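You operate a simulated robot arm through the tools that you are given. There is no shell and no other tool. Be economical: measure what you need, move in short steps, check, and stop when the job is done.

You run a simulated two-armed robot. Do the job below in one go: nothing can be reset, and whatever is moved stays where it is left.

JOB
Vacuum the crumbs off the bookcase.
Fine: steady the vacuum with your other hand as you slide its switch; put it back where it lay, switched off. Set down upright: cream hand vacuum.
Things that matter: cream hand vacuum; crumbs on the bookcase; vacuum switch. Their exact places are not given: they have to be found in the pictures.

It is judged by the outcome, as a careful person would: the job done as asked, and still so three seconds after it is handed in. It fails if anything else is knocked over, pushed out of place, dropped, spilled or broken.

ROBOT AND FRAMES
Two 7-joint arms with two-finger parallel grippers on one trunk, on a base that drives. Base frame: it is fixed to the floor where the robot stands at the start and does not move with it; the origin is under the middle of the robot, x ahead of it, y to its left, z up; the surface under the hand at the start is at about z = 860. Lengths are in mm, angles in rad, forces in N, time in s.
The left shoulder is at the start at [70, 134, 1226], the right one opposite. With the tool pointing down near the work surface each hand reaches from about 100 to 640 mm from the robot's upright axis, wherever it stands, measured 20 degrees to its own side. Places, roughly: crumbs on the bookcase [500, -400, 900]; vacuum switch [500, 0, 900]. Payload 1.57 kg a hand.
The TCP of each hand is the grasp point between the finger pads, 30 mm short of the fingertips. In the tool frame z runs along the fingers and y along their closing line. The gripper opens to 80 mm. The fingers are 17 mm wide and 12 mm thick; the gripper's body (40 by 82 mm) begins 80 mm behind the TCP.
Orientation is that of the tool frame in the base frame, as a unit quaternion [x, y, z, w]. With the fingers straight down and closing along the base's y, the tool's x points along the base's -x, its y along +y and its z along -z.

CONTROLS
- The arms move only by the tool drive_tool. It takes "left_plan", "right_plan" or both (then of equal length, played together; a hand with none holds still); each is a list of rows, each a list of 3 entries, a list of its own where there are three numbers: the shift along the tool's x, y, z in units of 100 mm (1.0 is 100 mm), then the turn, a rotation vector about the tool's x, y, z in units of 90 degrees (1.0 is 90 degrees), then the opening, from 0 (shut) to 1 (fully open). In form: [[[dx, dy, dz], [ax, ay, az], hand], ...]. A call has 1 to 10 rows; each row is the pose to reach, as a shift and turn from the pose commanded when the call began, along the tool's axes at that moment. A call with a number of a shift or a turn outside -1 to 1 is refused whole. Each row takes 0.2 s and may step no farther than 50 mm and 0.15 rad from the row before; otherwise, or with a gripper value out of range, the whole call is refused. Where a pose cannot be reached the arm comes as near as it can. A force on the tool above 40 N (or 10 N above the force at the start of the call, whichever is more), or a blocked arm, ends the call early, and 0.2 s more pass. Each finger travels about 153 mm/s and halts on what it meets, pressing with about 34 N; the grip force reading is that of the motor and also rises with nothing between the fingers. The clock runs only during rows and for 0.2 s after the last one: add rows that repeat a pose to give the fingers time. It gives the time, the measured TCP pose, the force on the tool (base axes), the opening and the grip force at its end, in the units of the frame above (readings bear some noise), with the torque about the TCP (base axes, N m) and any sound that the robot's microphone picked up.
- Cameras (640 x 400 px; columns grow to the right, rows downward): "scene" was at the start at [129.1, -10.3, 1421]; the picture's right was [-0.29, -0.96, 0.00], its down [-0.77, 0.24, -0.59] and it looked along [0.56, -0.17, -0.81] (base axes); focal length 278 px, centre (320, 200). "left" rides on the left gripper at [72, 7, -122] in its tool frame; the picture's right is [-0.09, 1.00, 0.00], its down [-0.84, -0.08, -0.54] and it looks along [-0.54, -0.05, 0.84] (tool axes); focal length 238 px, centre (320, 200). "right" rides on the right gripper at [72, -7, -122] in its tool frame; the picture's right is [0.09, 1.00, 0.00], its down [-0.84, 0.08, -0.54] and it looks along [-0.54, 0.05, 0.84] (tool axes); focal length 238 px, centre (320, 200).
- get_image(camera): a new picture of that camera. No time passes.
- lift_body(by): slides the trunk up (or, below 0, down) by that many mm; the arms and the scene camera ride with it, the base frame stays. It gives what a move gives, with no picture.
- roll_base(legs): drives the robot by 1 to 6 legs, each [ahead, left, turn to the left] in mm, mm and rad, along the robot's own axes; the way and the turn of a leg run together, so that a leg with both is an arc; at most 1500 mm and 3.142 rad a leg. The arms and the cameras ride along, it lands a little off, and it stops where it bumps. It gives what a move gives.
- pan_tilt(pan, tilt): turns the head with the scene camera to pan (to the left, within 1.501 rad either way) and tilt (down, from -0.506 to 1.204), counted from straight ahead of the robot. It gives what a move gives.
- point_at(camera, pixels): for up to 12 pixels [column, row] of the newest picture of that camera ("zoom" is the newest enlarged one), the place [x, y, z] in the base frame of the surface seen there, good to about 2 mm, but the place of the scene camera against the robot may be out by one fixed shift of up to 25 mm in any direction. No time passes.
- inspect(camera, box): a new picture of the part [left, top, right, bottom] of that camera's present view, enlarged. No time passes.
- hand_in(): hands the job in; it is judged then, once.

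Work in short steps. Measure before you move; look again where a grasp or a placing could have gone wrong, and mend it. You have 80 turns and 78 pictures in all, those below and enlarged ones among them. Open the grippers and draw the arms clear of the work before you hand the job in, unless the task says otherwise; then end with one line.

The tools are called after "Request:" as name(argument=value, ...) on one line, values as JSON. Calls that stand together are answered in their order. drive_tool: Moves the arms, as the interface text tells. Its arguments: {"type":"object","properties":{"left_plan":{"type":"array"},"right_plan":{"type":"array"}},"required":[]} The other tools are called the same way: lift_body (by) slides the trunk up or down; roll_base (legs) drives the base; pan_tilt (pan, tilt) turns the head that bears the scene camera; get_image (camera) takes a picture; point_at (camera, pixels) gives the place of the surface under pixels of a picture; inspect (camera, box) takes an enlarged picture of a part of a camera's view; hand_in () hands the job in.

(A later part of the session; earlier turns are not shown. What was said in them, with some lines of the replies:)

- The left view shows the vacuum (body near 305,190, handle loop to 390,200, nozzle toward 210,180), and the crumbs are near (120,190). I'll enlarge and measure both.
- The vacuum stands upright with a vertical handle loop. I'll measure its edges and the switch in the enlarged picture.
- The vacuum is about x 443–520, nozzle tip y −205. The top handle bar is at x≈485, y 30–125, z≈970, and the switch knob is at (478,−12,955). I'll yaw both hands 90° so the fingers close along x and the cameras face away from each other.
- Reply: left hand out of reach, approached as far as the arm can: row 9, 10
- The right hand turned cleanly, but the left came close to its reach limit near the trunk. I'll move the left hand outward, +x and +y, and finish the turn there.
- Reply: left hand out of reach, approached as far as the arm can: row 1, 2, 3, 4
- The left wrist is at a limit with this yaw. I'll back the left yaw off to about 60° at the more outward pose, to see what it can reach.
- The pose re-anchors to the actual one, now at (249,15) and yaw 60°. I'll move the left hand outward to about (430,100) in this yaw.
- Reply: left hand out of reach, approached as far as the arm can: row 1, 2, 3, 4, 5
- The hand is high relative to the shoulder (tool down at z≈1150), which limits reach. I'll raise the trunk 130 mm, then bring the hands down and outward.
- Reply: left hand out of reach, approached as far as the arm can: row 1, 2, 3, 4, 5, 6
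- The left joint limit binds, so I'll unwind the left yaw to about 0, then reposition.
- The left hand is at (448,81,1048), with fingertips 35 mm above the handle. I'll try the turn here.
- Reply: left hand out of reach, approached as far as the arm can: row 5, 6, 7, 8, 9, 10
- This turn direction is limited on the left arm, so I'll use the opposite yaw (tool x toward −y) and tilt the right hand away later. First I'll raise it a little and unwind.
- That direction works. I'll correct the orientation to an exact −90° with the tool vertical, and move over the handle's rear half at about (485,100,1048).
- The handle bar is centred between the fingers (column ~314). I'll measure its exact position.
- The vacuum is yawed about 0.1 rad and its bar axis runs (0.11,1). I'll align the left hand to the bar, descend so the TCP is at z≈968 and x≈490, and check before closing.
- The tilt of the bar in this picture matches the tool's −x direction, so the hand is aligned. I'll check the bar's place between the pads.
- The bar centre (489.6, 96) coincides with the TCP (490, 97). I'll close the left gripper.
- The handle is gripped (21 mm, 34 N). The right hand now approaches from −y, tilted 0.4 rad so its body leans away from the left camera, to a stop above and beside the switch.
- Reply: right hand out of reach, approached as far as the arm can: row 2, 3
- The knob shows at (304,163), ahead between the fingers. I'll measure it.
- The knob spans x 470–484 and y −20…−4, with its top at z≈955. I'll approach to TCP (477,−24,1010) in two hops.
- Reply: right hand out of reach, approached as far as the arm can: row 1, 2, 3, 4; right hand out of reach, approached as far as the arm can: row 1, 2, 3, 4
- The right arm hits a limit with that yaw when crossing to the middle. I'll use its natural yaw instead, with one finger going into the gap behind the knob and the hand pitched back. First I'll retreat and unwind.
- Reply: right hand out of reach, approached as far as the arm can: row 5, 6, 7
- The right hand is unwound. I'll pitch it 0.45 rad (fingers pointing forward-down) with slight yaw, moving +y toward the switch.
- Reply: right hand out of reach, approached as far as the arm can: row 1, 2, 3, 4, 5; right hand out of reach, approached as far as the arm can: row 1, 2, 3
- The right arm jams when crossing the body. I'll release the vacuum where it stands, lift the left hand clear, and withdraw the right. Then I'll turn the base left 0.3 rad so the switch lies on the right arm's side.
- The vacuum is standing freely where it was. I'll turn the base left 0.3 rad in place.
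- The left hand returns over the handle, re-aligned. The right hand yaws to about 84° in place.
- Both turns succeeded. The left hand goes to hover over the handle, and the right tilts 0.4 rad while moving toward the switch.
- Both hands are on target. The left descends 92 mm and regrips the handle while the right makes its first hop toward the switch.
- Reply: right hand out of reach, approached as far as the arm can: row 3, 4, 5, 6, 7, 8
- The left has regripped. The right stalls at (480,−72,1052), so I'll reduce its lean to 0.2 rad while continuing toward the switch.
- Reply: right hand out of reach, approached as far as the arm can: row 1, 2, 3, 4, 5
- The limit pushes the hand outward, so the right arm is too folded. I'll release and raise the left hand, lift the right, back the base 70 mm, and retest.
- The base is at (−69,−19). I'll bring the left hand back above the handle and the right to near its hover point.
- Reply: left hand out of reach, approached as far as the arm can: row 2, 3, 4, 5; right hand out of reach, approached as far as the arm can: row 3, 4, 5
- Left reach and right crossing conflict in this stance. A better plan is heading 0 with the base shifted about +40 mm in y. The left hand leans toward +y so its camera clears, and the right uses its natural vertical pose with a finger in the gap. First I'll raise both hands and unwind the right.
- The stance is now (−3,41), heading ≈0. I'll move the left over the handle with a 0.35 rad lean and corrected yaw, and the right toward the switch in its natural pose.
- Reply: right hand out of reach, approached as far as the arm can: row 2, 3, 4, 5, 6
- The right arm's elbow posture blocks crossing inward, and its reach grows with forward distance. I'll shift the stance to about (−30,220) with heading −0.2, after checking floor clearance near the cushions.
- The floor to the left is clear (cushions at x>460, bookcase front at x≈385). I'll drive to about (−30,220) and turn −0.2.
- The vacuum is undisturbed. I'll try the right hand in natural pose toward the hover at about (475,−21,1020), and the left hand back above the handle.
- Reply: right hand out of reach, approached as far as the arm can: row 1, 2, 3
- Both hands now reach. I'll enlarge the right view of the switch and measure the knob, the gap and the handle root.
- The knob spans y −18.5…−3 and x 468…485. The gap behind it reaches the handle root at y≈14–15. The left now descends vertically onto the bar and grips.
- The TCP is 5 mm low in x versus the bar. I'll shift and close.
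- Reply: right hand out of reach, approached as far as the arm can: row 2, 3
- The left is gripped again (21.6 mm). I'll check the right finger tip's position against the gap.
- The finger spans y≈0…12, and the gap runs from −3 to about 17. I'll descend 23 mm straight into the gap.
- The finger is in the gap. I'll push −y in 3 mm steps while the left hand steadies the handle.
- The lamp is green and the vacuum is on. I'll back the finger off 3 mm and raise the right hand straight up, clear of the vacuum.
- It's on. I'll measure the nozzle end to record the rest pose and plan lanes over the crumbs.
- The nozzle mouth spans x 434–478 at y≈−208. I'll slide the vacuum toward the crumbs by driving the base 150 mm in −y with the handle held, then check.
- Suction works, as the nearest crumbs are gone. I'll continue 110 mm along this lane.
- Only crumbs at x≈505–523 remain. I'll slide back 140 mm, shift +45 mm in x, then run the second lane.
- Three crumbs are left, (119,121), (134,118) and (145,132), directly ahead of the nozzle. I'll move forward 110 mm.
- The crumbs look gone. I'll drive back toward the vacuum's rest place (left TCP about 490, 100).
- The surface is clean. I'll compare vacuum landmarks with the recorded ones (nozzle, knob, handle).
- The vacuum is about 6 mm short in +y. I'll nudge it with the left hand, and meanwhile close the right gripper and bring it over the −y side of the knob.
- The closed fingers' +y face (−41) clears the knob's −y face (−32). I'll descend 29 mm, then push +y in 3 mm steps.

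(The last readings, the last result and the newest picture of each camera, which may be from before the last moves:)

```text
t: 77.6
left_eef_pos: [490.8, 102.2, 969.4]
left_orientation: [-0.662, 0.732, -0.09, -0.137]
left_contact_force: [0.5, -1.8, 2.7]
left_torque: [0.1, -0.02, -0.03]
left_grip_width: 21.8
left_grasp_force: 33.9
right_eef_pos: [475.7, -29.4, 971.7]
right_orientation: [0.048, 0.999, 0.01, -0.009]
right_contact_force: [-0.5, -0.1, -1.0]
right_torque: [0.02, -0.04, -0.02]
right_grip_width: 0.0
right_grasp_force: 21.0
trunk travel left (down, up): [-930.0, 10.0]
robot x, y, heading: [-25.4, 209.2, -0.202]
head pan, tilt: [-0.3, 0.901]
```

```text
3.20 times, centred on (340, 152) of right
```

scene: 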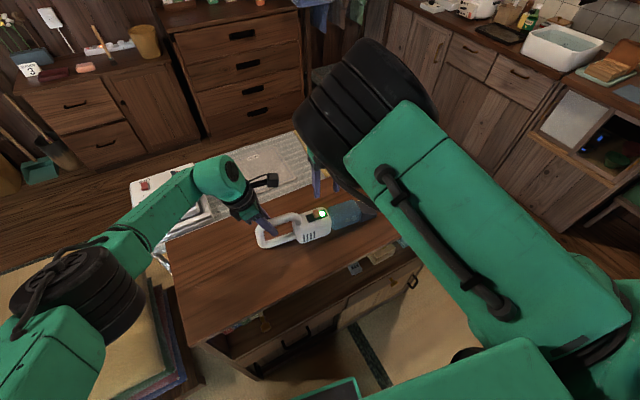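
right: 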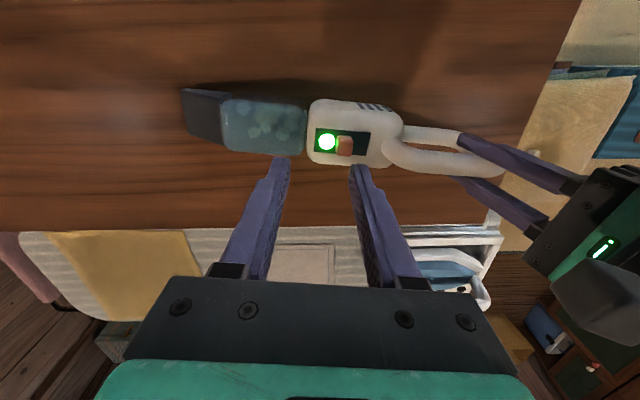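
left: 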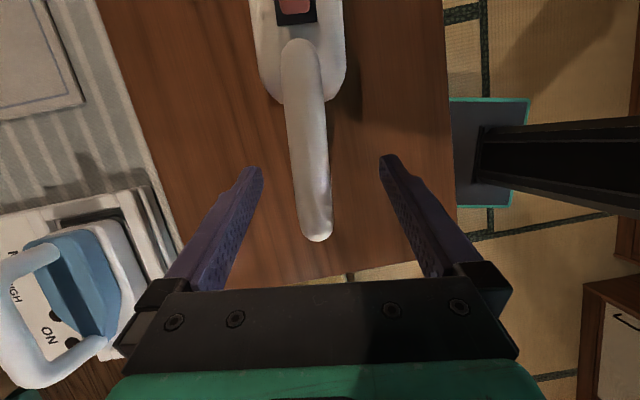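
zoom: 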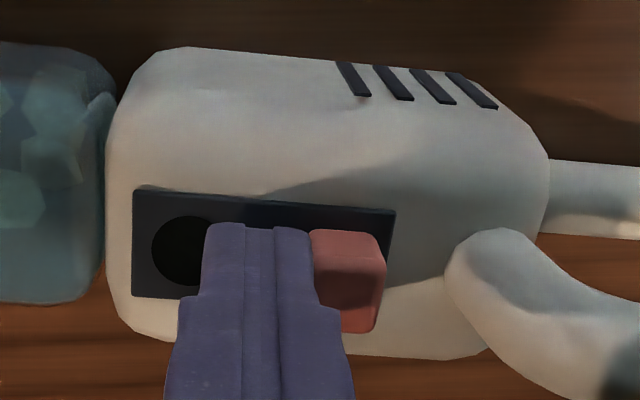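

The lamp is dark and the vacuum is off. I'll raise the right hand clear and check the vacuum's place.

Request:
drive_tool(right_plan=[[[0, -0.04, 0], [0, 0, 0], 0], [[0, -0.06, -0.2], [0, 0, 0], 0], [[0, -0.2, -0.6], [0, 0, 0], 0], [[0, -0.3, -0.95], [0, 0, 0], 0], [[0, -0.3, -0.95], [0, 0, 0], 0]])

Request:
get_image(camera="right")

Request:
point_at(camera="right", pixels=[[184, 92], [186, 112], [192, 126], [343, 146], [350, 146], [310, 125], [383, 150], [420, 130]])

```text
t: 78.8
left_eef_pos: [491.1, 103.7, 969.7]
left_orientation: [-0.662, 0.732, -0.09, -0.137]
left_contact_force: [-1.4, -0.3, 2.8]
left_torque: [0.11, -0.04, 0.04]
left_grip_width: 21.8
left_grasp_force: 34.3
right_eef_pos: [473.5, -61.0, 1065.6]
right_orientation: [0.049, 0.999, 0.009, -0.009]
right_contact_force: [0.4, 0.2, 0.6]
right_torque: [0.02, -0.02, -0.04]
right_grip_width: 0.0
right_grasp_force: 20.6
trunk travel left (down, up): [-930.0, 10.0]
robot x, y, heading: [-31.7, 211.2, -0.198]
head pan, tilt: [-0.3, 0.901]
```

```text
29 pictures are left
```

right: 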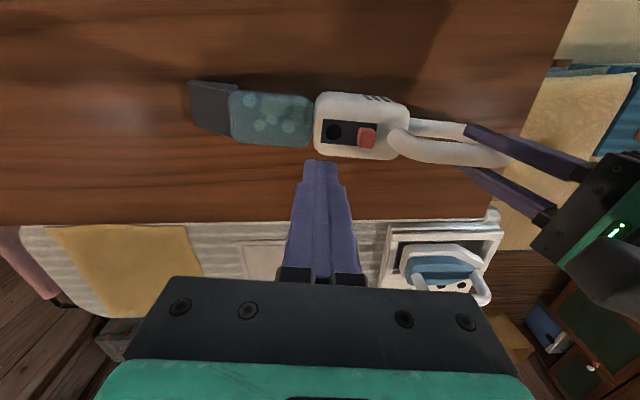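

```text
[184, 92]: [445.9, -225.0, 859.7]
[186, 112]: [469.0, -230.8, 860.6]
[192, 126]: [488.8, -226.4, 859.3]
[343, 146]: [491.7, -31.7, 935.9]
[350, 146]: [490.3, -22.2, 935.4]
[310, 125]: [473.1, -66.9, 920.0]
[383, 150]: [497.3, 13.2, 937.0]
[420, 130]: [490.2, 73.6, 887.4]
```

Now I'll measure landmarks at their new pixels: nozzle corners (191,85) and (196,122), and the knob at (367,135).

Request:
point_at(camera="right", pixels=[[192, 86], [194, 104], [198, 123], [361, 135], [373, 135], [367, 130], [367, 142], [450, 150], [430, 125]])

```text
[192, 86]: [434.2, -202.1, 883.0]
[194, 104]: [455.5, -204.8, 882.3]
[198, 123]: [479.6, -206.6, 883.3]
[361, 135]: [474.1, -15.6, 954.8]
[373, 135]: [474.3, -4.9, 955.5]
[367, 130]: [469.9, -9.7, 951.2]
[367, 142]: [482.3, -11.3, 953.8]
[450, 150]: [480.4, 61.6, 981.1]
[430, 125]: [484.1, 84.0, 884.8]
```

The vacuum matches its starting place within 1–2 mm. I'll open the left hand and withdraw along its axis.

Request:
drive_tool(left_plan=[[[0, 0, 0], [0, 0, 0], 0.3], [[0, 0, 0], [0, 0, 0], 0.7], [[0, 0, 0], [0, 0, 0], 1], [[0, 0, 0], [0, 0, 0], 1], [[0, 0, -0.3], [0, 0, 0], 1], [[0, 0, -0.6], [0, 0, 0], 1], [[0, 0, -1.0], [0, 0, 0], 1], [[0, 0, -1.0], [0, 0, 0], 1]], right_plan=[[[0, 0, 0], [0, 0, 0], 0.3], [[0, 0, 0], [0, 0, 0], 0.5], [[0, 0, 0], [0, 0, 0], 0.5], [[0, 0, 0], [0, 0, 0], 0.5], [[0.2, -0.2, -0.1], [0, 0, 0], 0.5], [[0.4, -0.4, -0.2], [0, 0, 0], 0.5], [[0.6, -0.6, -0.3], [0, 0, 0], 0.5], [[0.6, -0.6, -0.3], [0, 0, 0], 1]])

Request:
roll_base(legs=[[-200, 0, 0]])

Request:
get_image(camera="scene")

Request:
get_image(camera="right")

```text
t: 80.6
left_eef_pos: [502.1, 133.5, 1062.9]
left_orientation: [-0.662, 0.732, -0.089, -0.137]
left_contact_force: [-1.1, -0.7, -0.6]
left_torque: [0.01, -0.03, -0.02]
left_grip_width: 80.0
left_grasp_force: 0.0
right_eef_pos: [409.4, -116.6, 1095.7]
right_orientation: [0.05, 0.999, 0.009, -0.008]
right_contact_force: [1.0, -0.1, -0.3]
right_torque: [-0.01, 0.02, -0.04]
right_grip_width: 79.7
right_grasp_force: 0.1
trunk travel left (down, up): [-930.0, 10.0]
robot x, y, heading: [-28.4, 214.2, -0.203]
head pan, tilt: [-0.3, 0.901]
```

```text
t: 82.2
left_eef_pos: [307.0, 173.6, 1060.1]
left_orientation: [-0.662, 0.731, -0.088, -0.138]
left_contact_force: [0.9, 0.2, -1.2]
left_torque: [-0.02, 0.04, -0.01]
left_grip_width: 79.8
left_grasp_force: 0.1
right_eef_pos: [214.5, -77.0, 1093.4]
right_orientation: [0.05, 0.999, 0.01, -0.011]
right_contact_force: [0.3, -0.3, -0.1]
right_torque: [0.01, 0.04, -0.03]
right_grip_width: 79.9
right_grasp_force: 0.0
trunk travel left (down, up): [-930.0, 10.0]
robot x, y, heading: [-228.7, 255.5, -0.205]
head pan, tilt: [-0.3, 0.901]
```

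```text
28 pictures are left
```

scene: 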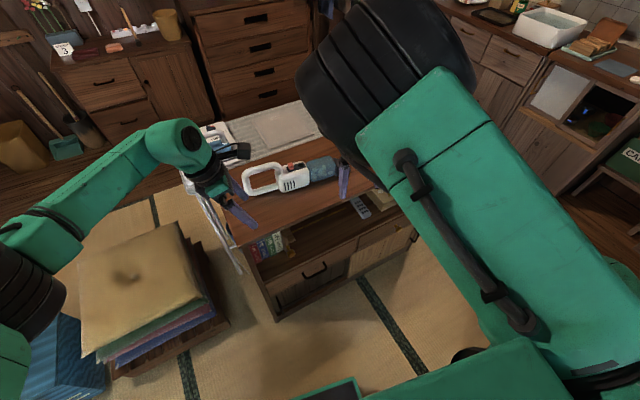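

```text
27 pictures are left
```

right: 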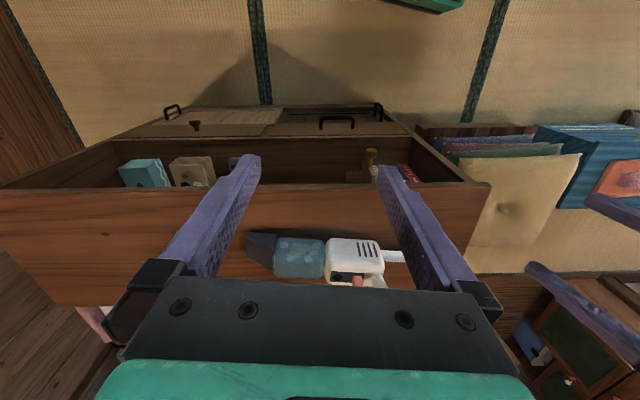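

The vacuum stands upright, switched off, in its place. The bookcase top is clean, and both hands are open and clear. I'm handing in.

Request:
hand_in()

```text
The job is handed in.
```

The crumbs are vacuumed off the bookcase, and the cream hand vacuum is back where it lay, upright and switched off. I held its handle with the left hand while the right slid the switch.
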